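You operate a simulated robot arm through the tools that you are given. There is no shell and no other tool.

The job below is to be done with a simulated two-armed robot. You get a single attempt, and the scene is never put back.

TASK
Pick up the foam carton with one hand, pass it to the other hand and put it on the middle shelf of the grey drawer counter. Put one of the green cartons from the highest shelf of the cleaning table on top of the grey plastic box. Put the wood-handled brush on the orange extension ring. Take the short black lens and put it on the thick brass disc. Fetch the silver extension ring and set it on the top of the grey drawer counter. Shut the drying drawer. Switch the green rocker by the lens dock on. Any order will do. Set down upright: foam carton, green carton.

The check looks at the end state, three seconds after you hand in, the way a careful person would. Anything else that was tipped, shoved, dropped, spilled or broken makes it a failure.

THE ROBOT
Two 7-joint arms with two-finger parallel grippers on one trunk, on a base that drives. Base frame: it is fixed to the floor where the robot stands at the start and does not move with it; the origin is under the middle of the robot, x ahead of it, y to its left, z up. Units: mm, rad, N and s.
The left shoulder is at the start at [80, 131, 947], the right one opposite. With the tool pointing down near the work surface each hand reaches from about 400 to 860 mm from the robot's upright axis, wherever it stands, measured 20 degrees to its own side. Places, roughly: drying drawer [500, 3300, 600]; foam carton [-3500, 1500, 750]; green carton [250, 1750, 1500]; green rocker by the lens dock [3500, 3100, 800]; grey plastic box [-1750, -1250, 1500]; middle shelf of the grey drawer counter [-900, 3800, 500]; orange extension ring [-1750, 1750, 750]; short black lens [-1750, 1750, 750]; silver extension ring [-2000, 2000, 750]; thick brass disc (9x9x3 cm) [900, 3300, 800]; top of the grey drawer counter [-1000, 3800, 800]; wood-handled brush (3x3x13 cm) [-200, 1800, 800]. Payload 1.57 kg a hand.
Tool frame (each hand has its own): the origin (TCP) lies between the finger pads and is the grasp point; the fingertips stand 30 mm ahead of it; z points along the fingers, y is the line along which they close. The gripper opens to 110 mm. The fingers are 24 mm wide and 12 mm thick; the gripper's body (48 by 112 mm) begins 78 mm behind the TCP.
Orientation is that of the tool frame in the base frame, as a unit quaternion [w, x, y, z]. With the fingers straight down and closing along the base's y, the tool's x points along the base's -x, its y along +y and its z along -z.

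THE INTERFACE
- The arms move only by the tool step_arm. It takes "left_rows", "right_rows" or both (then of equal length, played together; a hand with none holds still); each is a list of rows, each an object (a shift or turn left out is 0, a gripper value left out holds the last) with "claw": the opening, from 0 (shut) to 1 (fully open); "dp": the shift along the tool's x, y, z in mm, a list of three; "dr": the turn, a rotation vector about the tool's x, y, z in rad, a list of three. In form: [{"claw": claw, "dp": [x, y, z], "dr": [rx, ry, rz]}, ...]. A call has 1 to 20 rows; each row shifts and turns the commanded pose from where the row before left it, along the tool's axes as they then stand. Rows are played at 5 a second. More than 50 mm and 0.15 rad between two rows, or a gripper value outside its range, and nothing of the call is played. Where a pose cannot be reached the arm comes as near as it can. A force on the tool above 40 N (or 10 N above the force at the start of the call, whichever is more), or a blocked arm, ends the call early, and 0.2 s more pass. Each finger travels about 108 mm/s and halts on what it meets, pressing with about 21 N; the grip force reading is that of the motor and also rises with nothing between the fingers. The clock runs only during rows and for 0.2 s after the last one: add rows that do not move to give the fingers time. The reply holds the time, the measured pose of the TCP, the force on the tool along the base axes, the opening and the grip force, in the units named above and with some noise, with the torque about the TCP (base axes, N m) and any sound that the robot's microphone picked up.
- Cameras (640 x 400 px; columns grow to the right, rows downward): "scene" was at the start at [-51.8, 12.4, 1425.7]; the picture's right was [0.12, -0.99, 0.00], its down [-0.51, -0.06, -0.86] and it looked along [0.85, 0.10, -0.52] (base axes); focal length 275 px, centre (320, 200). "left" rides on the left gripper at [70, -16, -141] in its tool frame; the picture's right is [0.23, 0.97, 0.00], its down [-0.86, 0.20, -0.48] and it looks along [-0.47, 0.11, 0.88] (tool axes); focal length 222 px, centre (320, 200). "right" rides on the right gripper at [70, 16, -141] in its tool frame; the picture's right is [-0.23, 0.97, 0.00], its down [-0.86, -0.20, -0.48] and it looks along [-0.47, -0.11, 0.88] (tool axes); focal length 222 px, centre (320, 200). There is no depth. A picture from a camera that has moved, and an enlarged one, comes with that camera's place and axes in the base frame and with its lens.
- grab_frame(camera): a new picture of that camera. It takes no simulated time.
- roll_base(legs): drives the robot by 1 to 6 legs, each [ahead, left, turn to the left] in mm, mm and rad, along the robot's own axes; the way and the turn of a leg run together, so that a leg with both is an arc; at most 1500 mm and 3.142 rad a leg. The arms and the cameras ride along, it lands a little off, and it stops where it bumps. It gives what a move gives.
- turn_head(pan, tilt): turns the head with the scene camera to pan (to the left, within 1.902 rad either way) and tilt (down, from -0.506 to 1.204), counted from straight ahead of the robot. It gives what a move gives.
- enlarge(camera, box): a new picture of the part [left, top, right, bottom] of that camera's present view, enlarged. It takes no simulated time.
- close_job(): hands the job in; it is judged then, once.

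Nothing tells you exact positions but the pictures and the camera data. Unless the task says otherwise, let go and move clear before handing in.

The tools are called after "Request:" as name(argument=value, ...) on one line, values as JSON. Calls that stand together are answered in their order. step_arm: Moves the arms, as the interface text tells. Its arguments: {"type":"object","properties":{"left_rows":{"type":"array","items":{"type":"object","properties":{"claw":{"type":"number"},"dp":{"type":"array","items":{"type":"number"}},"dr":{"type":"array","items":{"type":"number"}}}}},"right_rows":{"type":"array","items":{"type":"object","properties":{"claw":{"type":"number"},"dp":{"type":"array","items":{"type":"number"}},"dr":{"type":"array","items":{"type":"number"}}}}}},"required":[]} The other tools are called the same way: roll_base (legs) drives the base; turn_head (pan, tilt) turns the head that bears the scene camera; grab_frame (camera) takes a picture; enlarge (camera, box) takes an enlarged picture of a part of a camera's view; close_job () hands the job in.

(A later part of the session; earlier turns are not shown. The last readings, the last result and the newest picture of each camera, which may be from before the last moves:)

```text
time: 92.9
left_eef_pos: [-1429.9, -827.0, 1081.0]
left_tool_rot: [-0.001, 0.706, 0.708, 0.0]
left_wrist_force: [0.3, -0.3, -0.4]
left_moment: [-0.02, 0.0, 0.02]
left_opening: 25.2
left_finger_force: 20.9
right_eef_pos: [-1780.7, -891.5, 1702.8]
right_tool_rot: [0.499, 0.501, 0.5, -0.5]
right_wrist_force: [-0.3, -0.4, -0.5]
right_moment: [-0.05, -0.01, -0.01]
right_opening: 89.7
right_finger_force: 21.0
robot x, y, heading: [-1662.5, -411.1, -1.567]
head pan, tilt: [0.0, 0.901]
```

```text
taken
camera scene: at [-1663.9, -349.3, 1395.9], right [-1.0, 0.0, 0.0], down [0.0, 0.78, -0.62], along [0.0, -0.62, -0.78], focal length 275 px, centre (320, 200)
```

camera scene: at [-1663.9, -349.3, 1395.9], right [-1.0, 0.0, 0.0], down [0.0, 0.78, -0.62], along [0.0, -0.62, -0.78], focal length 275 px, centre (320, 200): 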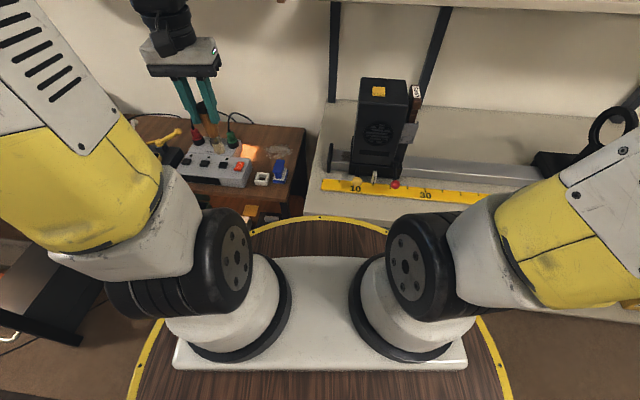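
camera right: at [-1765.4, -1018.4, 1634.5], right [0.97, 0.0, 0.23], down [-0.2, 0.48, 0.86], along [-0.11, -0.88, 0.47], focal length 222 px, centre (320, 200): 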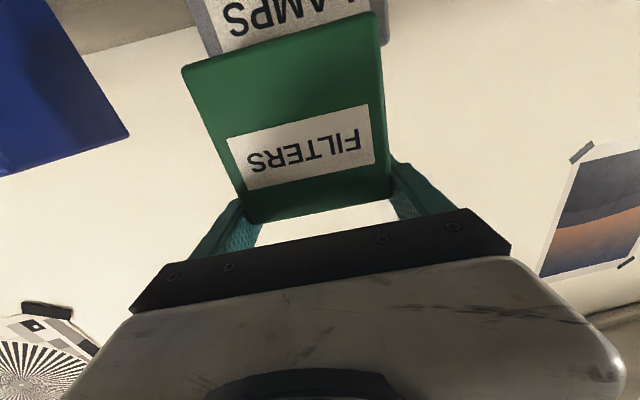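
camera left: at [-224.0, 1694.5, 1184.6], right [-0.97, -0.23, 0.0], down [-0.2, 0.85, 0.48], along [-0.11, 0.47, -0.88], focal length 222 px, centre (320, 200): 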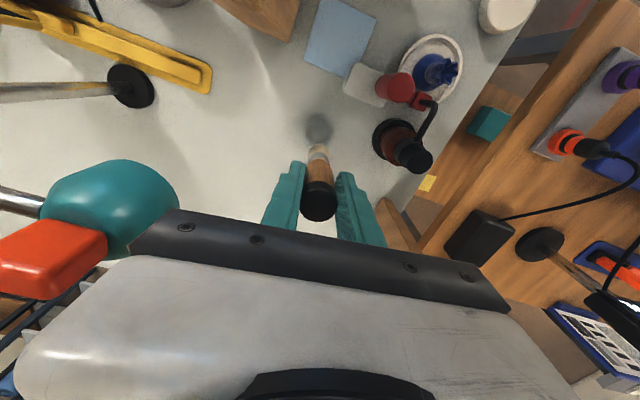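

I can't place it from this grip, so I'll set the green carton down on the roomy bench near the foam carton and regrip it lower. I back off and drive there.

Request:
roll_base(legs=[[-350, 0, 0], [0, 0, -1.571], [1000, 0, 0], [0, -1300, 0]])

Request:
turn_head(pan=0, tilt=0.5)

Request:
grab_frame(camera="scene")

```text
time: 109.9
left_eef_pos: [-3079.9, 991.1, 1079.0]
left_tool_rot: [0.0, 1.0, 0.007, 0.0]
left_wrist_force: [0.0, -0.4, -0.3]
left_moment: [-0.04, 0.01, 0.03]
left_opening: 25.4
left_finger_force: 20.9
right_eef_pos: [-3147.1, 1340.3, 1703.6]
right_tool_rot: [-0.005, -0.707, -0.005, 0.707]
right_wrist_force: [-0.2, 0.4, -0.9]
right_moment: [0.01, 0.0, -0.01]
right_opening: 89.9
right_finger_force: 21.0
robot x, y, heading: [-2672.3, 1231.4, -3.128]
head pan, tilt: [0.0, 0.901]
```

```text
time: 110.8
left_eef_pos: [-3079.5, 988.9, 1081.0]
left_tool_rot: [0.0, 1.0, 0.007, 0.0]
left_wrist_force: [-0.5, -0.4, -0.6]
left_moment: [0.0, 0.0, -0.03]
left_opening: 25.3
left_finger_force: 21.1
right_eef_pos: [-3148.8, 1339.4, 1702.9]
right_tool_rot: [0.005, 0.708, 0.005, -0.707]
right_wrist_force: [-0.3, -0.1, -0.6]
right_moment: [0.03, -0.03, -0.01]
right_opening: 89.8
right_finger_force: 21.1
robot x, y, heading: [-2672.0, 1229.7, -3.126]
head pan, tilt: [0.0, 0.499]
```

```text
taken
camera scene: at [-2623.5, 1230.6, 1429.6], right [-0.01, 1.0, 0.0], down [0.48, 0.01, -0.88], along [-0.88, -0.01, -0.48], focal length 275 px, centre (320, 200)
```

scene: 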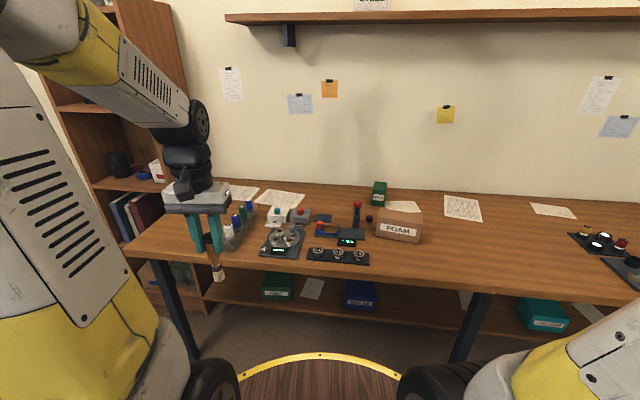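

FOAM carton sits near [-3510, 1520]; free bench space to its right. I strafe right and lower the green carton in front of the bench edge.

Request:
roll_base(legs=[[0, -330, 0]])

Request:
step_arm(right_rows=[{"dp": [48, 0, 0]}, {"dp": [48, 0, 0]}, {"dp": [48, 0, 0]}, {"dp": [48, 0, 0]}, {"dp": [48, 0, 0]}, {"dp": [48, 0, 0]}, {"dp": [48, 0, 0]}, {"dp": [48, 0, 0]}, {"dp": [48, 0, 0]}, {"dp": [48, 0, 0]}, {"dp": [48, 0, 0]}, {"dp": [48, 0, 0]}, {"dp": [48, 0, 0]}, {"dp": [48, 0, 0]}, {"dp": [48, 0, 0]}, {"dp": [48, 0, 0]}, {}])

Request:
grab_frame(camera="scene")

Request:
grab_frame(camera="right")

```text
time: 113.0
left_eef_pos: [-3087.2, 1323.5, 1080.2]
left_tool_rot: [0.0, 1.0, 0.007, 0.001]
left_wrist_force: [0.1, 0.8, -1.1]
left_moment: [0.04, -0.04, -0.03]
left_opening: 25.1
left_finger_force: 20.9
right_eef_pos: [-3152.7, 1671.6, 1703.2]
right_tool_rot: [-0.006, -0.707, -0.006, 0.707]
right_wrist_force: [0.1, -0.7, 0.2]
right_moment: [0.02, -0.02, -0.01]
right_opening: 89.7
right_finger_force: 21.1
robot x, y, heading: [-2676.5, 1560.4, -3.132]
head pan, tilt: [0.0, 0.499]
```

```text
time: 114.6
left_eef_pos: [-3086.0, 1322.0, 1080.9]
left_tool_rot: [0.0, 1.0, 0.008, 0.0]
left_wrist_force: [0.9, 0.3, -0.6]
left_moment: [0.01, 0.01, -0.01]
left_opening: 25.3
left_finger_force: 21.0
right_eef_pos: [-3148.5, 1624.0, 1361.5]
right_tool_rot: [0.069, 0.714, 0.043, -0.695]
right_wrist_force: [-0.9, 0.3, -0.4]
right_moment: [-0.02, -0.01, 0.01]
right_opening: 89.6
right_finger_force: 20.9
right hand out of reach, approached as far as the arm can: row 8
robot x, y, heading: [-2674.4, 1562.5, -3.123]
head pan, tilt: [0.0, 0.499]
stopped in row 8 (right hand): the arm was blocked; the commanded pose is now the measured one
```

```text
taken
camera scene: at [-2623.5, 1537.2, 1427.6], right [-0.3, 0.95, 0.0], down [0.48, 0.15, -0.87], along [-0.83, -0.26, -0.5], focal length 275 px, centre (320, 200)
```

scene: 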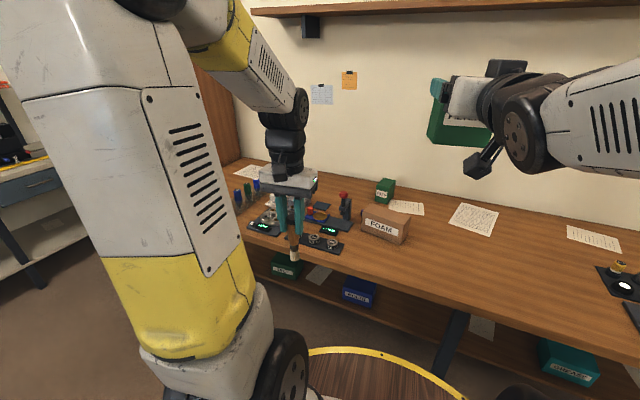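

```text
taken
camera right: at [-3004.3, 1630.7, 1294.9], right [0.15, -0.95, 0.27], down [0.42, 0.3, 0.86], along [-0.9, -0.02, 0.44], focal length 222 px, centre (320, 200)
```

right: 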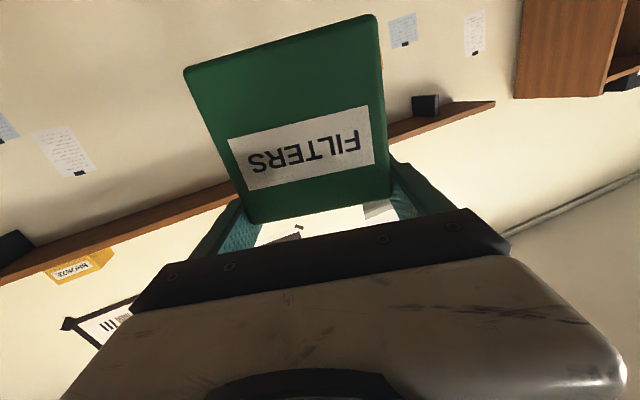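

The right elbow met the head while folding. I raise the arm, straighten the orientation, and extend it outward before lowering.

Request:
step_arm(right_rows=[{"dp": [-40, 0, 0]}, {"dp": [-40, 0, 20]}, {"dr": [0.0735, -0.0135, -0.0185], "dp": [0, 0, 35]}, {"dr": [0.0735, -0.0135, -0.0185], "dp": [0, 0, 35]}, {"dp": [0, 0, 40]}, {"dp": [0, 0, 40]}, {"dp": [0, 0, 40]}, {}])

Request:
turn_head(pan=0, tilt=0.5)

Request:
grab_frame(camera="scene")

```text
time: 116.4
left_eef_pos: [-3085.2, 1322.7, 1080.9]
left_tool_rot: [0.0, 1.0, 0.008, 0.0]
left_wrist_force: [0.1, -0.9, -0.1]
left_moment: [0.0, -0.02, 0.0]
left_opening: 25.2
left_finger_force: 20.8
right_eef_pos: [-3363.5, 1616.8, 1435.8]
right_tool_rot: [0.0, 0.707, 0.003, -0.707]
right_wrist_force: [-0.3, -0.9, -1.1]
right_moment: [-0.02, -0.01, 0.0]
right_opening: 89.6
right_finger_force: 21.0
robot x, y, heading: [-2674.9, 1560.5, -3.126]
head pan, tilt: [0.0, 0.499]
```

```text
time: 117.0
left_eef_pos: [-3086.4, 1322.8, 1079.7]
left_tool_rot: [0.001, 1.0, 0.007, 0.0]
left_wrist_force: [0.0, 0.3, -0.9]
left_moment: [-0.01, 0.0, 0.0]
left_opening: 25.2
left_finger_force: 21.2
right_eef_pos: [-3361.9, 1618.1, 1436.3]
right_tool_rot: [0.0, 0.708, 0.002, -0.707]
right_wrist_force: [0.2, -0.3, -1.0]
right_moment: [-0.02, -0.03, 0.0]
right_opening: 89.9
right_finger_force: 20.6
robot x, y, heading: [-2679.7, 1560.5, -3.129]
head pan, tilt: [0.0, 0.499]
```

```text
taken
camera scene: at [-2628.5, 1562.9, 1429.7], right [-0.01, 1.0, 0.0], down [0.48, 0.01, -0.88], along [-0.88, -0.01, -0.48], focal length 275 px, centre (320, 200)
```

scene: 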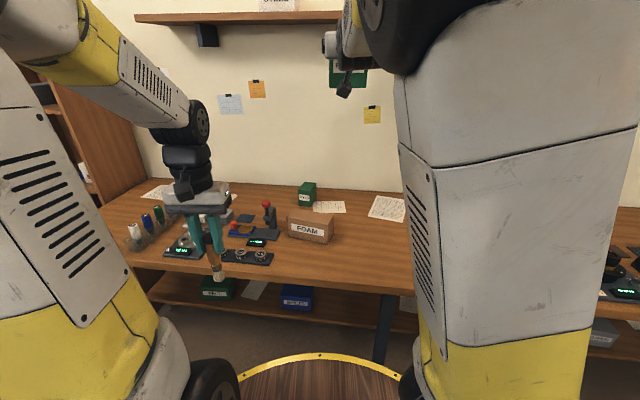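

Head is back to normal. I shift right 80 mm and lower over the free bench area.

Request:
step_arm(right_rows=[{"dp": [0, -40, 0]}, {"dp": [0, -40, 0]}, {"dp": [45, 0, 0]}, {"dp": [45, 0, 0]}, {"dp": [45, 0, 0]}, {"dp": [45, 0, 0]}, {"dp": [45, 0, 0]}, {"dp": [45, 0, 0]}, {"dp": [45, 0, 0]}, {"dp": [45, 0, 0]}, {"dp": [45, 0, 0]}, {}])

Request:
grab_frame(camera="scene")

Request:
grab_frame(camera="right")

```text
time: 119.6
left_eef_pos: [-3086.3, 1322.8, 1080.5]
left_tool_rot: [0.0, 1.0, 0.007, 0.0]
left_wrist_force: [0.5, 0.2, 0.2]
left_moment: [-0.03, -0.02, 0.05]
left_opening: 25.2
left_finger_force: 20.5
right_eef_pos: [-3361.4, 1700.5, 1031.4]
right_tool_rot: [0.0, 0.708, 0.002, -0.707]
right_wrist_force: [-0.1, -1.4, -1.0]
right_moment: [-0.02, 0.02, -0.01]
right_opening: 89.6
right_finger_force: 21.0
robot x, y, heading: [-2673.2, 1559.1, -3.129]
head pan, tilt: [0.0, 0.499]
```

```text
taken
camera scene: at [-2628.4, 1563.0, 1429.7], right [-0.01, 1.0, 0.0], down [0.48, 0.01, -0.88], along [-0.88, -0.01, -0.48], focal length 275 px, centre (320, 200)
```

scene: 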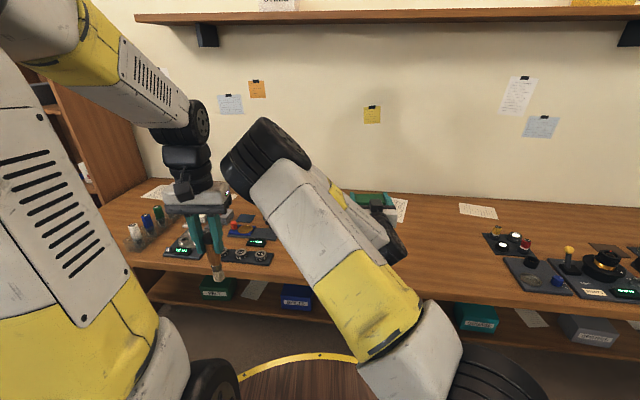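

```text
taken
camera right: at [-3220.0, 1686.5, 963.5], right [0.0, -0.97, 0.23], down [0.48, 0.2, 0.86], along [-0.88, 0.1, 0.47], focal length 222 px, centre (320, 200)
```

right: 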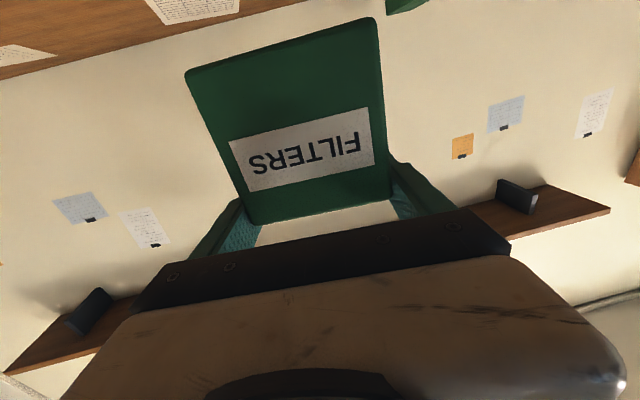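

Request:
step_arm(right_rows=[{"dp": [45, 0, 0]}, {"dp": [45, 0, 0]}, {"dp": [45, 0, 0]}, {"dp": [25, 0, 0]}, {}])

Request:
enlarge(camera="scene", box=[320, 170, 480, 290])

Request:
grab_frame(camera="right")

```text
time: 120.8
left_eef_pos: [-3084.5, 1322.2, 1080.0]
left_tool_rot: [0.0, 1.0, 0.007, 0.0]
left_wrist_force: [-0.2, 0.2, 0.0]
left_moment: [0.02, -0.01, 0.0]
left_opening: 25.0
left_finger_force: 21.0
right_eef_pos: [-3348.2, 1664.2, 907.5]
right_tool_rot: [-0.001, 0.708, 0.002, -0.706]
right_wrist_force: [-0.6, -1.0, -0.6]
right_moment: [-0.02, -0.01, 0.02]
right_opening: 89.6
right_finger_force: 20.6
right hand out of reach, approached as far as the arm can: row 2, 3, 4
robot x, y, heading: [-2678.5, 1560.4, -3.133]
head pan, tilt: [0.0, 0.499]
```

```text
3.33 times, centred on (400, 230) of scene
camera zoom: at [-2628.5, 1562.9, 1429.7], right [-0.01, 1.0, 0.0], down [0.48, 0.01, -0.88], along [-0.88, -0.01, -0.48], focal length 915 px, centre (53, 100)
```

zoom: 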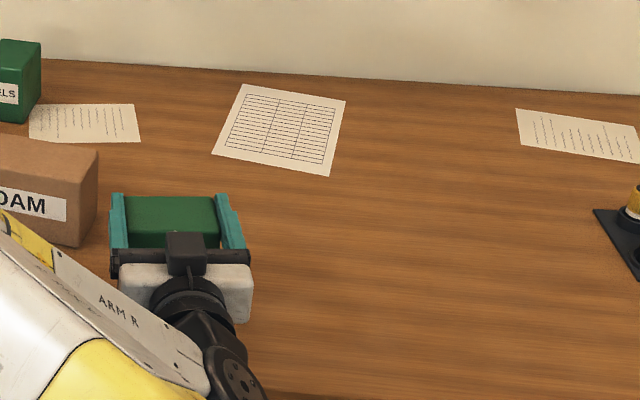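

```text
taken
camera right: at [-3206.9, 1650.6, 838.9], right [0.0, -0.97, 0.23], down [0.48, 0.2, 0.86], along [-0.88, 0.1, 0.46], focal length 222 px, centre (320, 200)
```

right: 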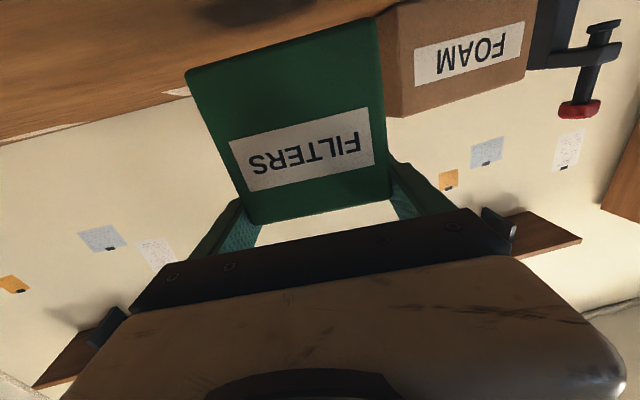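

The arm's wrist limit is reached at this distance. I raise slightly, back the base 110 mm and extend further before lowering.

Request:
step_arm(right_rows=[{"dp": [-40, 0, 0]}, {"dp": [-40, 0, 0]}, {"dp": [-40, 0, 0]}, {}])

Request:
roll_base(legs=[[-110, 0, 0]])

Request:
step_arm(right_rows=[{"dp": [0, 0, 40]}, {"dp": [0, 0, 40]}, {"dp": [0, 0, 40]}, {"dp": [30, 0, 0]}, {"dp": [30, 0, 0]}, {"dp": [30, 0, 0]}, {}])

Request:
enlarge(camera="scene", box=[320, 150, 480, 270])

```text
time: 121.8
left_eef_pos: [-3085.8, 1323.1, 1080.1]
left_tool_rot: [0.0, 1.0, 0.007, 0.0]
left_wrist_force: [-0.6, -0.8, -1.4]
left_moment: [-0.01, 0.01, 0.02]
left_opening: 25.2
left_finger_force: 20.9
right_eef_pos: [-3348.8, 1662.6, 1029.1]
right_tool_rot: [0.001, 0.708, 0.003, -0.706]
right_wrist_force: [-0.1, 0.2, -1.2]
right_moment: [-0.03, 0.0, 0.01]
right_opening: 89.8
right_finger_force: 20.7
robot x, y, heading: [-2676.4, 1563.8, -3.126]
head pan, tilt: [0.0, 0.499]
```

```text
time: 123.0
left_eef_pos: [-2975.2, 1324.9, 1080.0]
left_tool_rot: [0.001, 1.0, 0.008, 0.0]
left_wrist_force: [-0.1, 0.1, -0.2]
left_moment: [-0.02, -0.03, 0.04]
left_opening: 25.2
left_finger_force: 20.9
right_eef_pos: [-3238.7, 1663.7, 1028.6]
right_tool_rot: [-0.001, 0.708, 0.002, -0.706]
right_wrist_force: [-0.4, -0.1, -1.0]
right_moment: [-0.03, 0.01, 0.03]
right_opening: 89.6
right_finger_force: 20.8
robot x, y, heading: [-2566.3, 1562.3, -3.132]
head pan, tilt: [0.0, 0.499]
```

```text
time: 124.6
left_eef_pos: [-2974.8, 1324.0, 1080.9]
left_tool_rot: [-0.001, 1.0, 0.007, 0.0]
left_wrist_force: [0.6, -1.2, -0.2]
left_moment: [0.02, 0.0, -0.01]
left_opening: 25.2
left_finger_force: 20.8
right_eef_pos: [-3344.3, 1650.4, 951.4]
right_tool_rot: [-0.001, 0.708, 0.001, -0.706]
right_wrist_force: [-1.3, -1.2, -1.3]
right_moment: [-0.01, -0.01, 0.01]
right_opening: 89.6
right_finger_force: 20.9
right hand out of reach, approached as far as the arm can: row 5, 6
robot x, y, heading: [-2566.2, 1561.2, -3.125]
head pan, tilt: [0.0, 0.499]
```

```text
3.33 times, centred on (400, 210) of scene
camera zoom: at [-2518.0, 1564.5, 1429.7], right [-0.01, 1.0, 0.0], down [0.48, 0.01, -0.88], along [-0.88, -0.01, -0.48], focal length 915 px, centre (53, 167)
```

zoom: 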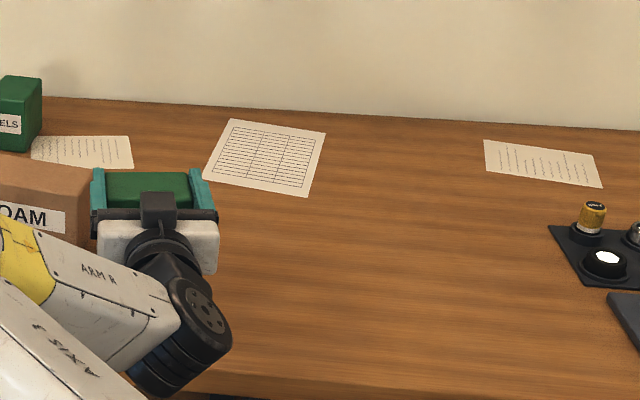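

The right elbow has swung inward. I look at the arm's posture before deciding how to re-form it.

Request:
grab_frame(camera="scene")

Request:
grab_frame(camera="left")

```text
taken
camera scene: at [-2518.0, 1564.5, 1429.7], right [-0.01, 1.0, 0.0], down [0.48, 0.01, -0.88], along [-0.88, -0.01, -0.48], focal length 275 px, centre (320, 200)
```

scene: 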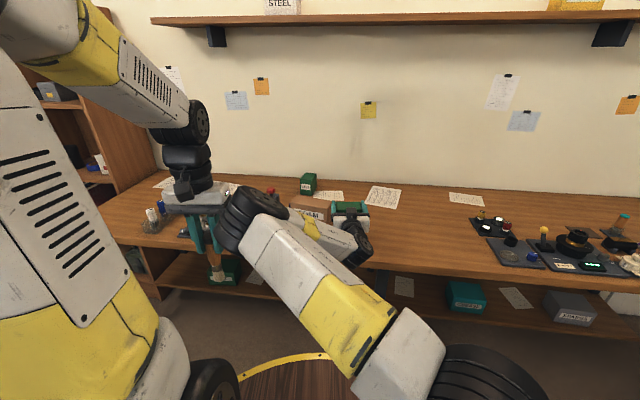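

```text
taken
camera left: at [-2906.7, 1342.2, 1220.7], right [0.24, -0.97, 0.0], down [-0.85, -0.21, 0.48], along [-0.46, -0.12, -0.88], focal length 222 px, centre (320, 200)
```

left: 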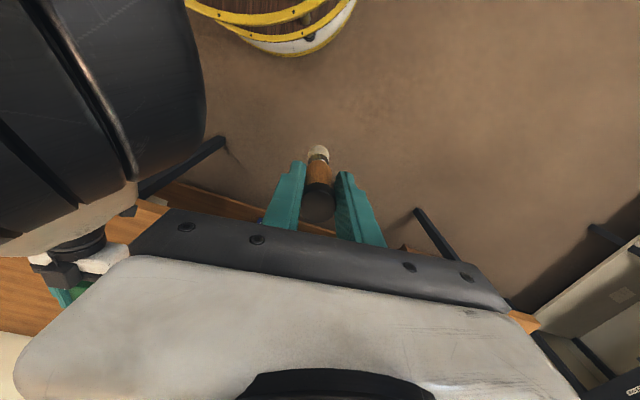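

I reverse the path upward so the elbow can unwind, then look.

Request:
step_arm(right_rows=[{"dp": [-45, 0, -10]}, {"dp": [-45, 0, -10]}, {"dp": [-45, 0, -10]}, {"dp": [-45, 0, -10]}, {"dp": [-45, 0, -10]}, {"dp": [-45, 0, -10]}, {"dp": [-45, 0, -10]}, {"dp": [-45, 0, -10]}, {"dp": [-45, 0, -10]}, {"dp": [-45, 0, 0]}, {"dp": [-45, 0, 0]}, {"dp": [-45, 0, 0]}, {"dp": [-45, 0, 0]}, {"dp": [-45, 0, 0]}, {}])

Request:
grab_frame(camera="scene")

```text
time: 127.8
left_eef_pos: [-2975.8, 1324.5, 1079.6]
left_tool_rot: [0.0, 1.0, 0.007, 0.0]
left_wrist_force: [-0.2, -0.1, -0.8]
left_moment: [0.01, 0.0, 0.0]
left_opening: 25.1
left_finger_force: 21.1
right_eef_pos: [-3257.3, 1647.9, 1582.9]
right_tool_rot: [0.0, 0.708, 0.002, -0.706]
right_wrist_force: [0.0, 1.0, -0.7]
right_moment: [0.0, -0.04, 0.04]
right_opening: 89.6
right_finger_force: 21.5
robot x, y, heading: [-2560.3, 1564.1, -3.128]
head pan, tilt: [0.0, 0.499]
```

```text
taken
camera scene: at [-2518.0, 1564.6, 1429.7], right [-0.01, 1.0, 0.0], down [0.48, 0.01, -0.88], along [-0.88, -0.01, -0.48], focal length 275 px, centre (320, 200)
```

scene: 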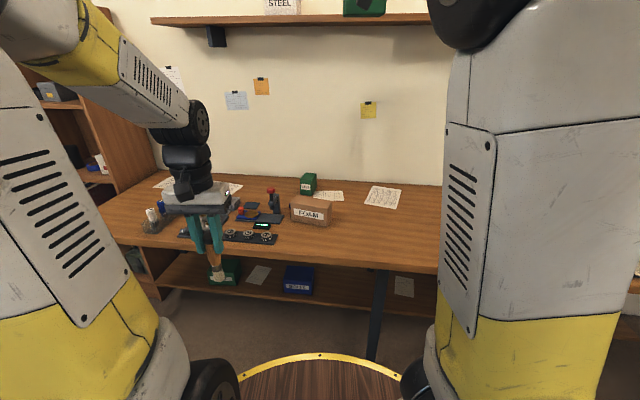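

Unwound. The low bench is a bad place for this horizontal grip, so I'll use the open shelf (about z 1280) above the repair table near the lens table. I drive there and look.

Request:
roll_base(legs=[[0, 0, -1.571], [-750, 0, 0], [0, -1450, 0]])

Request:
turn_head(pan=0, tilt=0.2)

Request:
grab_frame(camera="scene")

```text
time: 142.4
left_eef_pos: [-1338.0, 1241.7, 1079.1]
left_tool_rot: [0.0, 0.707, -0.707, 0.0]
left_wrist_force: [0.4, -0.3, -0.1]
left_moment: [0.03, 0.0, -0.02]
left_opening: 25.5
left_finger_force: 20.7
right_eef_pos: [-1011.0, 1518.2, 1582.8]
right_tool_rot: [0.503, -0.498, 0.502, 0.497]
right_wrist_force: [-0.3, 0.1, -0.5]
right_moment: [0.01, 0.01, 0.01]
right_opening: 89.9
right_finger_force: 21.1
robot x, y, heading: [-1106.6, 828.8, 1.567]
head pan, tilt: [0.0, 0.499]
```

```text
time: 143.2
left_eef_pos: [-1339.1, 1239.9, 1079.1]
left_tool_rot: [0.0, 0.707, -0.707, 0.0]
left_wrist_force: [1.3, -0.2, -0.3]
left_moment: [0.02, 0.02, 0.01]
left_opening: 25.1
left_finger_force: 20.7
right_eef_pos: [-1009.8, 1517.6, 1583.0]
right_tool_rot: [0.502, -0.499, 0.502, 0.497]
right_wrist_force: [0.3, -0.3, -0.8]
right_moment: [-0.04, 0.01, -0.01]
right_opening: 89.6
right_finger_force: 21.0
robot x, y, heading: [-1106.0, 827.0, 1.57]
head pan, tilt: [0.0, 0.201]
```

```text
taken
camera scene: at [-1108.0, 782.0, 1457.3], right [1.0, 0.0, 0.0], down [0.0, -0.2, -0.98], along [0.0, 0.98, -0.2], focal length 275 px, centre (320, 200)
```

scene: 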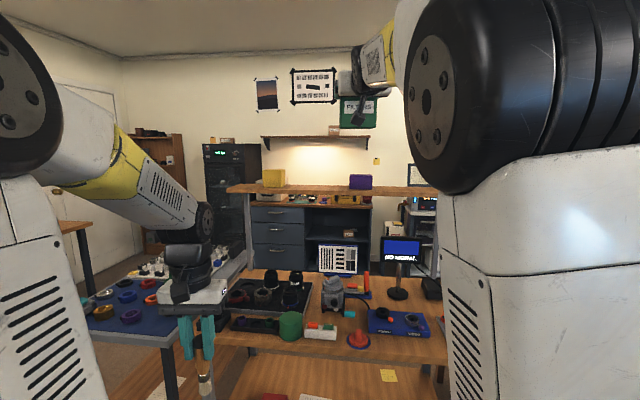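

I see free room on that shelf between the yellow and purple boxes. I measure it from two distances.

Request:
enlarge(camera="scene", box=[220, 150, 420, 275])

Request:
roll_base(legs=[[300, 0, 0]])

Request:
enlarge(camera="scene", box=[200, 150, 440, 300])

Request:
grab_frame(camera="scene")

```text
3.20 times, centred on (320, 212) of scene
camera zoom: at [-1108.0, 782.0, 1457.3], right [1.0, 0.0, 0.0], down [0.0, -0.2, -0.98], along [0.0, 0.98, -0.2], focal length 879 px, centre (320, 160)
```

zoom: 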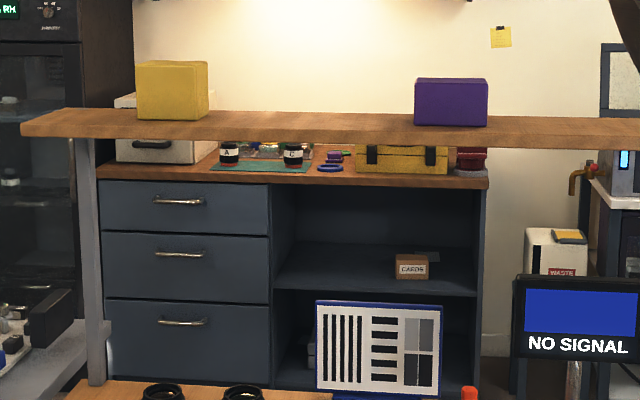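

```text
time: 145.3
left_eef_pos: [-1340.8, 1539.3, 1080.2]
left_tool_rot: [0.0, -0.707, 0.707, 0.0]
left_wrist_force: [-0.5, 0.1, 0.3]
left_moment: [0.01, 0.0, 0.03]
left_opening: 25.3
left_finger_force: 21.4
right_eef_pos: [-1012.2, 1817.7, 1583.1]
right_tool_rot: [0.502, -0.499, 0.502, 0.497]
right_wrist_force: [-1.0, 0.7, -0.6]
right_moment: [0.02, 0.0, 0.02]
right_opening: 89.7
right_finger_force: 20.6
robot x, y, heading: [-1104.3, 1128.2, 1.576]
head pan, tilt: [0.0, 0.201]
```

```text
2.67 times, centred on (320, 225) of scene
camera zoom: at [-1108.4, 1082.2, 1457.4], right [1.0, 0.0, 0.0], down [0.0, -0.2, -0.98], along [0.0, 0.98, -0.2], focal length 732 px, centre (320, 133)
```

zoom: 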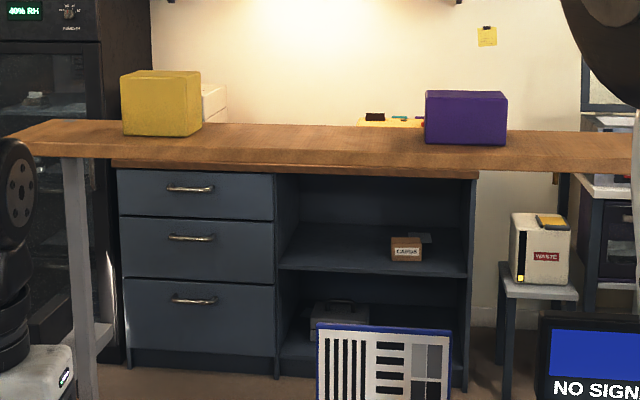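

```text
taken
camera scene: at [-1108.4, 1082.2, 1457.4], right [1.0, 0.0, 0.0], down [0.0, -0.2, -0.98], along [0.0, 0.98, -0.2], focal length 275 px, centre (320, 200)
```

scene: 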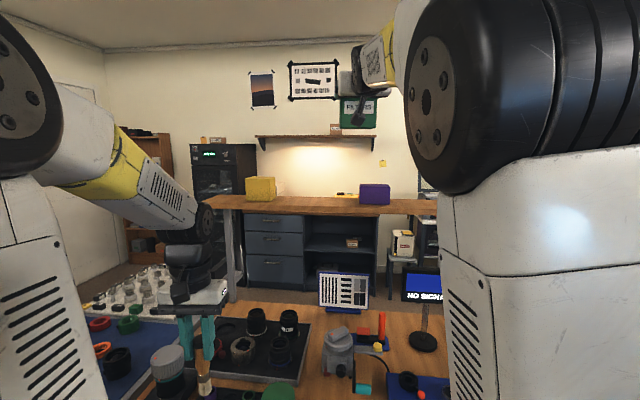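

Shelf top z≈1278, front y≈1820, back y≈2007; boxes leave x -1255…-986 free. I strafe 100 mm left and lower the carton onto the shelf near x -1100.

Request:
roll_base(legs=[[0, 100, 0]])

Request:
step_arm(right_rows=[{"dp": [0, 0, 35]}, {"dp": [0, 0, 35]}, {"dp": [40, 0, 0]}, {"dp": [40, 0, 0]}, {"dp": [40, 0, 0]}, {"dp": [40, 0, 0]}, {}])

Request:
enlarge(camera="scene", box=[240, 100, 440, 250])

Request:
grab_frame(camera="right")

```text
time: 146.4
left_eef_pos: [-1440.8, 1539.6, 1080.4]
left_tool_rot: [0.0, 0.708, -0.706, 0.0]
left_wrist_force: [0.3, -0.9, -0.7]
left_moment: [-0.03, 0.0, 0.03]
left_opening: 25.1
left_finger_force: 20.7
right_eef_pos: [-1113.1, 1818.1, 1581.6]
right_tool_rot: [0.502, -0.499, 0.502, 0.497]
right_wrist_force: [-0.2, 0.6, -1.0]
right_moment: [0.0, 0.02, 0.0]
right_opening: 89.6
right_finger_force: 20.5
robot x, y, heading: [-1210.6, 1125.8, 1.571]
head pan, tilt: [0.0, 0.201]
```

```text
time: 148.1
left_eef_pos: [-1441.5, 1541.3, 1079.8]
left_tool_rot: [-0.001, 0.708, -0.706, 0.0]
left_wrist_force: [1.3, -0.1, -0.3]
left_moment: [0.03, -0.01, 0.05]
left_opening: 25.2
left_finger_force: 20.8
right_eef_pos: [-1110.5, 1887.7, 1423.0]
right_tool_rot: [0.503, -0.498, 0.502, 0.497]
right_wrist_force: [-1.0, 0.8, -0.6]
right_moment: [0.03, -0.01, -0.02]
right_opening: 89.8
right_finger_force: 21.1
robot x, y, heading: [-1209.0, 1128.6, 1.573]
head pan, tilt: [0.0, 0.201]
```

```text
2.67 times, centred on (340, 175) of scene
camera zoom: at [-1208.9, 1082.2, 1457.4], right [1.0, 0.0, 0.0], down [0.0, -0.2, -0.98], along [0.0, 0.98, -0.2], focal length 732 px, centre (267, 267)
```

zoom: 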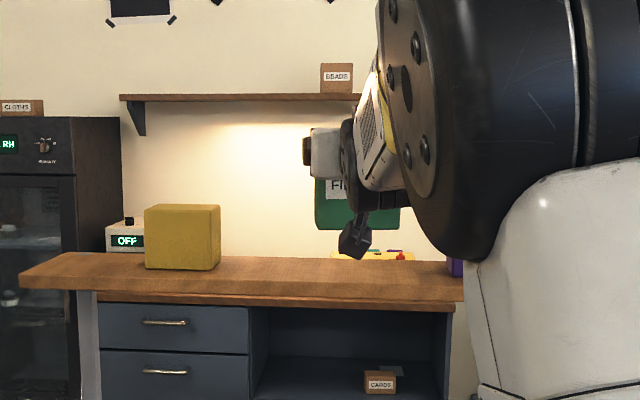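

```text
taken
camera right: at [-1127.9, 1747.2, 1354.1], right [-0.97, 0.01, 0.23], down [0.19, -0.48, 0.86], along [0.11, 0.88, 0.47], focal length 222 px, centre (320, 200)
```

right: 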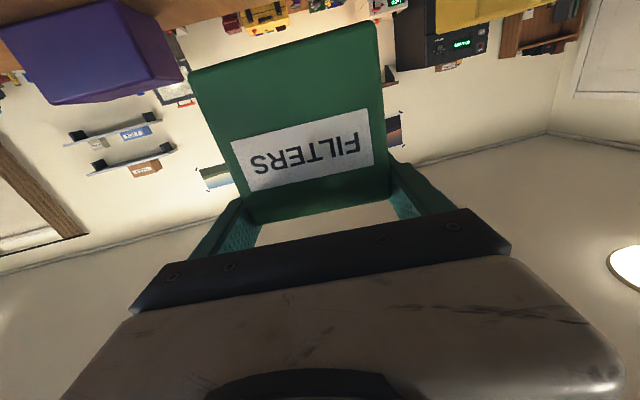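

Request:
step_arm(right_rows=[{"dp": [25, 0, 0]}, {"dp": [20, 0, 0]}, {}])

Request:
enlarge(camera="scene", box=[280, 160, 400, 220])

Request:
grab_frame(camera="right")

```text
time: 148.8
left_eef_pos: [-1440.4, 1540.8, 1080.0]
left_tool_rot: [0.001, 0.707, -0.707, 0.0]
left_wrist_force: [-0.4, 0.1, -1.2]
left_moment: [0.02, 0.03, 0.0]
left_opening: 25.1
left_finger_force: 21.3
right_eef_pos: [-1110.4, 1886.5, 1377.9]
right_tool_rot: [0.502, -0.5, 0.501, 0.498]
right_wrist_force: [-0.3, -0.2, -0.7]
right_moment: [-0.02, -0.02, 0.0]
right_opening: 89.6
right_finger_force: 21.0
robot x, y, heading: [-1210.4, 1125.8, 1.573]
head pan, tilt: [0.0, 0.201]
```

```text
5.33 times, centred on (340, 190) of scene
camera zoom: at [-1208.9, 1082.1, 1457.4], right [1.0, 0.0, 0.0], down [0.0, -0.2, -0.98], along [0.0, 0.98, -0.2], focal length 1464 px, centre (213, 253)
```

zoom: 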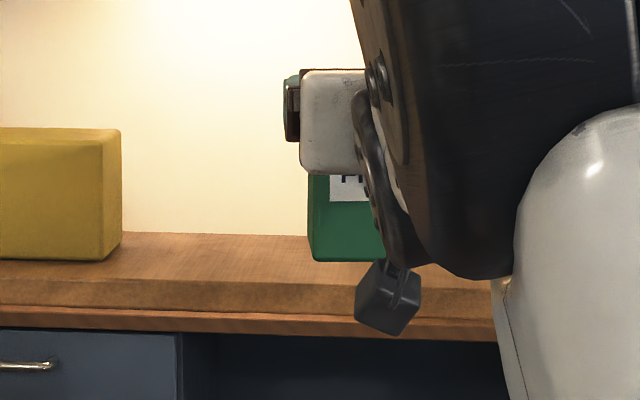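

```text
taken
camera right: at [-1128.0, 1747.7, 1309.0], right [-0.97, 0.01, 0.23], down [0.19, -0.48, 0.86], along [0.11, 0.88, 0.47], focal length 222 px, centre (320, 200)
```

right: 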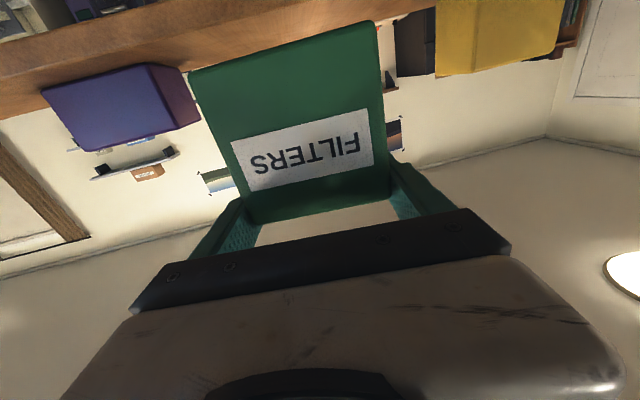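

Request:
step_arm(right_rows=[{"dp": [6, 0, 0]}, {"dp": [4, 0, 0]}, {"dp": [3, 0, 0]}, {}])

Request:
step_arm(right_rows=[{"dp": [3, 0, 0]}, {}])

Request:
enlarge(camera="right", box=[160, 0, 400, 150])

```text
time: 149.8
left_eef_pos: [-1440.8, 1539.7, 1080.7]
left_tool_rot: [0.0, 0.708, -0.707, -0.001]
left_wrist_force: [0.6, 0.6, -0.6]
left_moment: [-0.01, 0.03, 0.01]
left_opening: 25.2
left_finger_force: 21.3
right_eef_pos: [-1111.4, 1887.4, 1364.5]
right_tool_rot: [0.502, -0.499, 0.502, 0.497]
right_wrist_force: [0.7, 1.1, -1.2]
right_moment: [-0.01, 0.01, 0.02]
right_opening: 89.4
right_finger_force: 21.3
robot x, y, heading: [-1206.7, 1125.9, 1.577]
head pan, tilt: [0.0, 0.201]
```

```text
time: 150.4
left_eef_pos: [-1439.9, 1540.1, 1080.1]
left_tool_rot: [0.0, 0.708, -0.706, 0.0]
left_wrist_force: [-0.4, 0.2, -1.0]
left_moment: [-0.02, 0.0, -0.03]
left_opening: 25.3
left_finger_force: 21.3
right_eef_pos: [-1111.5, 1887.6, 1361.6]
right_tool_rot: [0.502, -0.499, 0.501, 0.497]
right_wrist_force: [0.2, 0.2, -0.5]
right_moment: [-0.01, 0.01, 0.02]
right_opening: 89.7
right_finger_force: 20.6
robot x, y, heading: [-1209.1, 1127.8, 1.573]
head pan, tilt: [0.0, 0.201]
```

```text
2.67 times, centred on (280, 75) of right
camera zoom: at [-1128.8, 1747.4, 1292.4], right [-0.97, 0.01, 0.22], down [0.19, -0.48, 0.86], along [0.11, 0.88, 0.47], focal length 592 px, centre (427, 533)
```

zoom: 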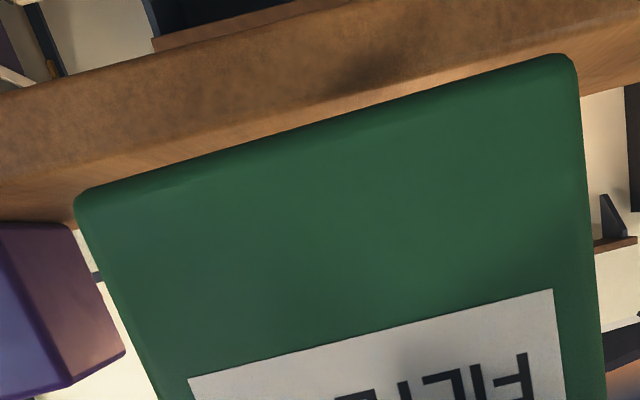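

Request:
step_arm(right_rows=[{"dp": [3, 0, 0]}, {"dp": [2, 0, 0]}, {}])

Request:
step_arm(right_rows=[{"dp": [3, 0, 0]}, {"dp": [2, 0, 0]}, {}])

Request:
enlarge(camera="right", box=[160, 0, 400, 150])

Request:
enlarge(camera="scene", box=[280, 160, 400, 220])

```text
time: 151.2
left_eef_pos: [-1441.0, 1539.3, 1080.5]
left_tool_rot: [-0.001, 0.708, -0.706, 0.0]
left_wrist_force: [0.3, 0.1, -0.9]
left_moment: [0.01, 0.0, 0.0]
left_opening: 25.1
left_finger_force: 20.7
right_eef_pos: [-1111.2, 1887.4, 1356.5]
right_tool_rot: [0.503, -0.499, 0.502, 0.496]
right_wrist_force: [-0.2, -0.3, 0.1]
right_moment: [-0.02, 0.03, -0.02]
right_opening: 89.6
right_finger_force: 21.1
robot x, y, heading: [-1208.6, 1130.6, 1.572]
head pan, tilt: [0.0, 0.201]
```

```text
time: 152.1
left_eef_pos: [-1441.3, 1539.1, 1080.9]
left_tool_rot: [0.0, 0.708, -0.706, 0.0]
left_wrist_force: [1.2, 0.2, -0.9]
left_moment: [0.0, 0.0, -0.02]
left_opening: 25.0
left_finger_force: 21.2
right_eef_pos: [-1111.8, 1886.4, 1351.4]
right_tool_rot: [0.502, -0.5, 0.501, 0.497]
right_wrist_force: [-0.2, 0.2, -1.5]
right_moment: [0.02, -0.02, 0.01]
right_opening: 89.7
right_finger_force: 21.4
robot x, y, heading: [-1206.9, 1131.9, 1.574]
head pan, tilt: [0.0, 0.201]
```

```text
2.67 times, centred on (280, 75) of right
camera zoom: at [-1128.9, 1747.4, 1282.2], right [-0.97, 0.01, 0.22], down [0.19, -0.48, 0.86], along [0.11, 0.88, 0.47], focal length 592 px, centre (427, 533)
```

zoom: 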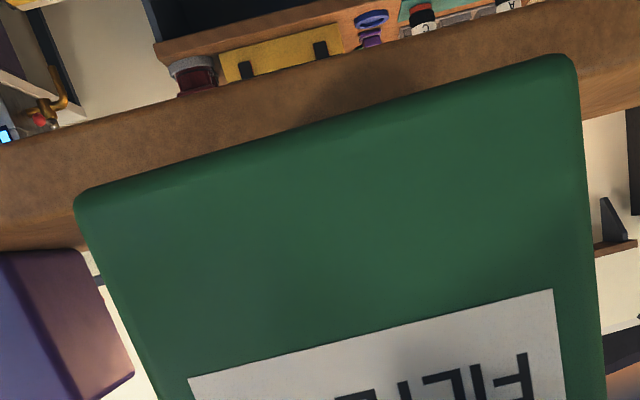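

```text
5.33 times, centred on (340, 190) of scene
camera zoom: at [-1208.9, 1082.1, 1457.4], right [1.0, 0.0, 0.0], down [0.0, -0.2, -0.98], along [0.0, 0.98, -0.2], focal length 1464 px, centre (213, 253)
```

zoom: 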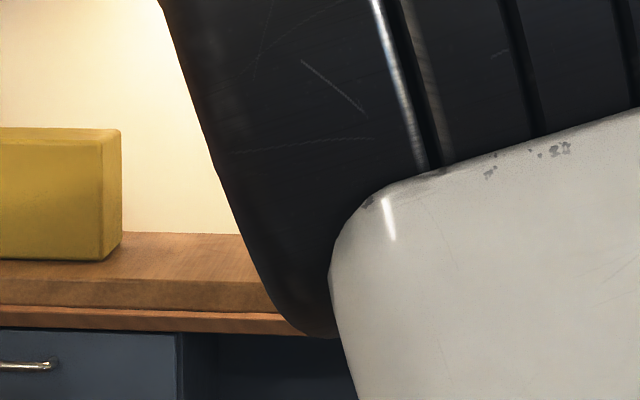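

The elbow is creeping toward the head. I raise a little, strafe the base 150 mm left while the hand shifts right, and look again.

Request:
step_arm(right_rows=[{"dp": [-20, 0, 0]}, {"dp": [-20, 0, 0]}, {}])

Request:
roll_base(legs=[[0, 150, 0]])

Request:
step_arm(right_rows=[{"dp": [0, -40, 0]}, {"dp": [0, -40, 0]}, {"dp": [0, -40, 0]}, {"dp": [0, -30, 0]}, {}])

Request:
grab_frame(camera="scene")

Request:
grab_frame(camera="right")

```text
time: 152.8
left_eef_pos: [-1440.2, 1541.2, 1079.7]
left_tool_rot: [0.0, 0.708, -0.706, 0.001]
left_wrist_force: [0.2, 0.6, -0.4]
left_moment: [0.02, 0.04, -0.01]
left_opening: 25.4
left_finger_force: 21.0
right_eef_pos: [-1111.3, 1887.1, 1391.2]
right_tool_rot: [0.501, -0.5, 0.501, 0.498]
right_wrist_force: [-0.8, -0.2, -1.1]
right_moment: [-0.02, 0.0, -0.04]
right_opening: 89.6
right_finger_force: 21.3
robot x, y, heading: [-1208.3, 1126.1, 1.572]
head pan, tilt: [0.0, 0.201]
```

```text
time: 154.2
left_eef_pos: [-1588.4, 1539.6, 1079.3]
left_tool_rot: [0.0, 0.708, -0.707, 0.0]
left_wrist_force: [0.0, 0.2, -1.7]
left_moment: [-0.01, 0.01, 0.0]
left_opening: 25.3
left_finger_force: 21.2
right_eef_pos: [-1260.4, 1887.2, 1392.7]
right_tool_rot: [0.502, -0.499, 0.502, 0.497]
right_wrist_force: [0.9, -1.3, -1.5]
right_moment: [-0.03, 0.0, -0.03]
right_opening: 89.8
right_finger_force: 20.6
robot x, y, heading: [-1355.8, 1125.8, 1.572]
head pan, tilt: [0.0, 0.201]
```

```text
time: 155.4
left_eef_pos: [-1590.0, 1538.3, 1079.7]
left_tool_rot: [0.0, 0.707, -0.707, 0.0]
left_wrist_force: [0.3, 0.4, -0.5]
left_moment: [-0.03, -0.02, 0.0]
left_opening: 25.2
left_finger_force: 21.1
right_eef_pos: [-1109.3, 1886.9, 1391.6]
right_tool_rot: [0.502, -0.499, 0.502, 0.497]
right_wrist_force: [0.6, 0.2, -1.2]
right_moment: [-0.02, -0.02, 0.0]
right_opening: 89.7
right_finger_force: 21.6
robot x, y, heading: [-1359.0, 1128.5, 1.573]
head pan, tilt: [0.0, 0.201]
```

```text
taken
camera scene: at [-1357.7, 1081.8, 1457.4], right [1.0, 0.0, 0.0], down [0.0, -0.2, -0.98], along [0.0, 0.98, -0.2], focal length 275 px, centre (320, 200)
```

scene: 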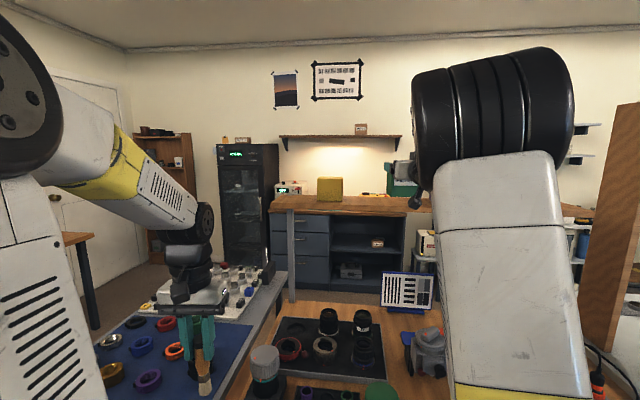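

```text
taken
camera right: at [-1126.4, 1746.5, 1322.7], right [-0.97, 0.01, 0.22], down [0.19, -0.48, 0.86], along [0.11, 0.88, 0.46], focal length 222 px, centre (320, 200)
```

right: 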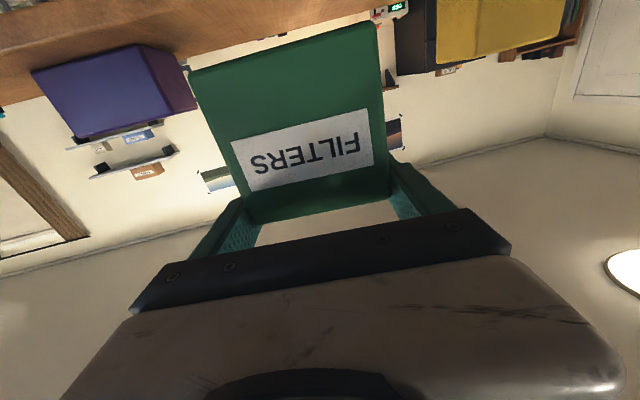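

Request:
step_arm(right_rows=[{"dp": [25, 0, 0]}, {"dp": [12, 0, 0]}, {"dp": [4, 0, 0]}, {}])

Request:
step_arm(right_rows=[{"dp": [3, 0, 0]}, {}])

Request:
step_arm(right_rows=[{"dp": [3, 0, 0]}, {}])

Request:
enlarge(camera="scene", box=[340, 160, 440, 220])

```text
time: 156.4
left_eef_pos: [-1589.8, 1539.1, 1080.7]
left_tool_rot: [-0.001, 0.708, -0.706, 0.0]
left_wrist_force: [-0.3, -0.6, -1.0]
left_moment: [0.02, 0.03, 0.01]
left_opening: 25.2
left_finger_force: 20.7
right_eef_pos: [-1108.1, 1885.7, 1351.8]
right_tool_rot: [0.502, -0.5, 0.502, 0.497]
right_wrist_force: [0.2, 0.0, -0.5]
right_moment: [0.0, -0.01, -0.02]
right_opening: 89.5
right_finger_force: 21.1
robot x, y, heading: [-1356.7, 1126.7, 1.576]
head pan, tilt: [0.0, 0.201]
```

```text
time: 157.0
left_eef_pos: [-1589.5, 1539.1, 1080.6]
left_tool_rot: [0.0, 0.708, -0.706, 0.001]
left_wrist_force: [0.3, 0.2, -0.7]
left_moment: [0.02, -0.04, 0.02]
left_opening: 25.2
left_finger_force: 21.4
right_eef_pos: [-1109.9, 1885.7, 1347.8]
right_tool_rot: [0.502, -0.499, 0.502, 0.497]
right_wrist_force: [-0.6, 0.5, -1.6]
right_moment: [-0.03, 0.01, -0.03]
right_opening: 89.5
right_finger_force: 20.9
robot x, y, heading: [-1358.3, 1128.9, 1.573]
head pan, tilt: [0.0, 0.201]
```

```text
time: 157.6
left_eef_pos: [-1588.8, 1540.7, 1080.4]
left_tool_rot: [0.0, 0.708, -0.707, 0.0]
left_wrist_force: [0.1, 0.1, 0.3]
left_moment: [-0.01, -0.04, -0.01]
left_opening: 25.0
left_finger_force: 21.1
right_eef_pos: [-1109.9, 1885.8, 1344.6]
right_tool_rot: [0.502, -0.499, 0.502, 0.497]
right_wrist_force: [0.2, -0.8, -0.3]
right_moment: [0.01, -0.02, 0.01]
right_opening: 89.9
right_finger_force: 20.5
robot x, y, heading: [-1353.2, 1126.7, 1.574]
head pan, tilt: [0.0, 0.201]
```

```text
6.40 times, centred on (390, 190) of scene
camera zoom: at [-1357.7, 1081.8, 1457.4], right [1.0, 0.0, 0.0], down [0.0, -0.2, -0.98], along [0.0, 0.98, -0.2], focal length 1757 px, centre (-128, 264)
```

zoom: 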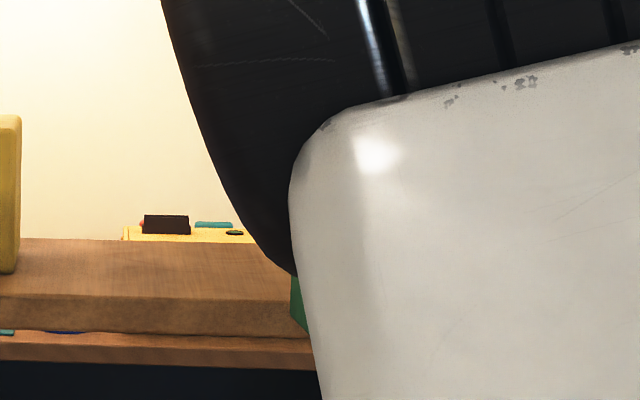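

The carton is actually hanging in front of the shelf: its front edge is near y 1980, top z≈1255. I raise, move the base 80 mm ahead, and extend over the shelf.

Request:
step_arm(right_rows=[{"dp": [-30, 0, 0]}, {"dp": [-30, 0, 0]}, {}])

Request:
turn_head(pan=0, tilt=0.8)

Request:
grab_frame(camera="scene")

```text
time: 158.4
left_eef_pos: [-1589.8, 1539.5, 1080.1]
left_tool_rot: [0.0, 0.708, -0.706, 0.0]
left_wrist_force: [0.3, -0.1, -0.1]
left_moment: [-0.02, -0.01, 0.0]
left_opening: 25.3
left_finger_force: 20.9
right_eef_pos: [-1110.6, 1885.7, 1404.7]
right_tool_rot: [0.502, -0.499, 0.502, 0.497]
right_wrist_force: [-0.3, 0.2, -0.8]
right_moment: [0.01, -0.02, 0.0]
right_opening: 89.4
right_finger_force: 20.3
robot x, y, heading: [-1357.1, 1127.6, 1.572]
head pan, tilt: [0.0, 0.201]
```

```text
time: 159.4
left_eef_pos: [-1589.2, 1539.3, 1079.7]
left_tool_rot: [0.0, 0.708, -0.707, 0.0]
left_wrist_force: [-0.4, 0.0, -0.2]
left_moment: [0.01, 0.01, -0.03]
left_opening: 25.1
left_finger_force: 21.1
right_eef_pos: [-1110.9, 1885.3, 1405.1]
right_tool_rot: [0.502, -0.5, 0.501, 0.496]
right_wrist_force: [-0.2, 0.5, -1.3]
right_moment: [0.0, -0.01, 0.01]
right_opening: 89.7
right_finger_force: 21.0
robot x, y, heading: [-1358.3, 1127.2, 1.568]
head pan, tilt: [0.0, 0.799]
```

```text
taken
camera scene: at [-1357.7, 1069.3, 1403.8], right [1.0, 0.0, 0.0], down [0.0, -0.72, -0.7], along [0.0, 0.7, -0.72], focal length 275 px, centre (320, 200)
```

scene: 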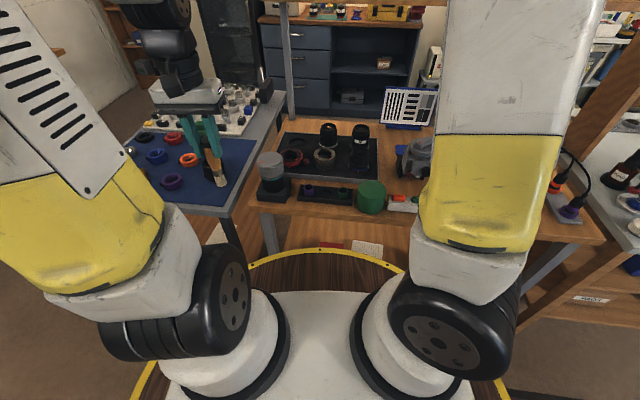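

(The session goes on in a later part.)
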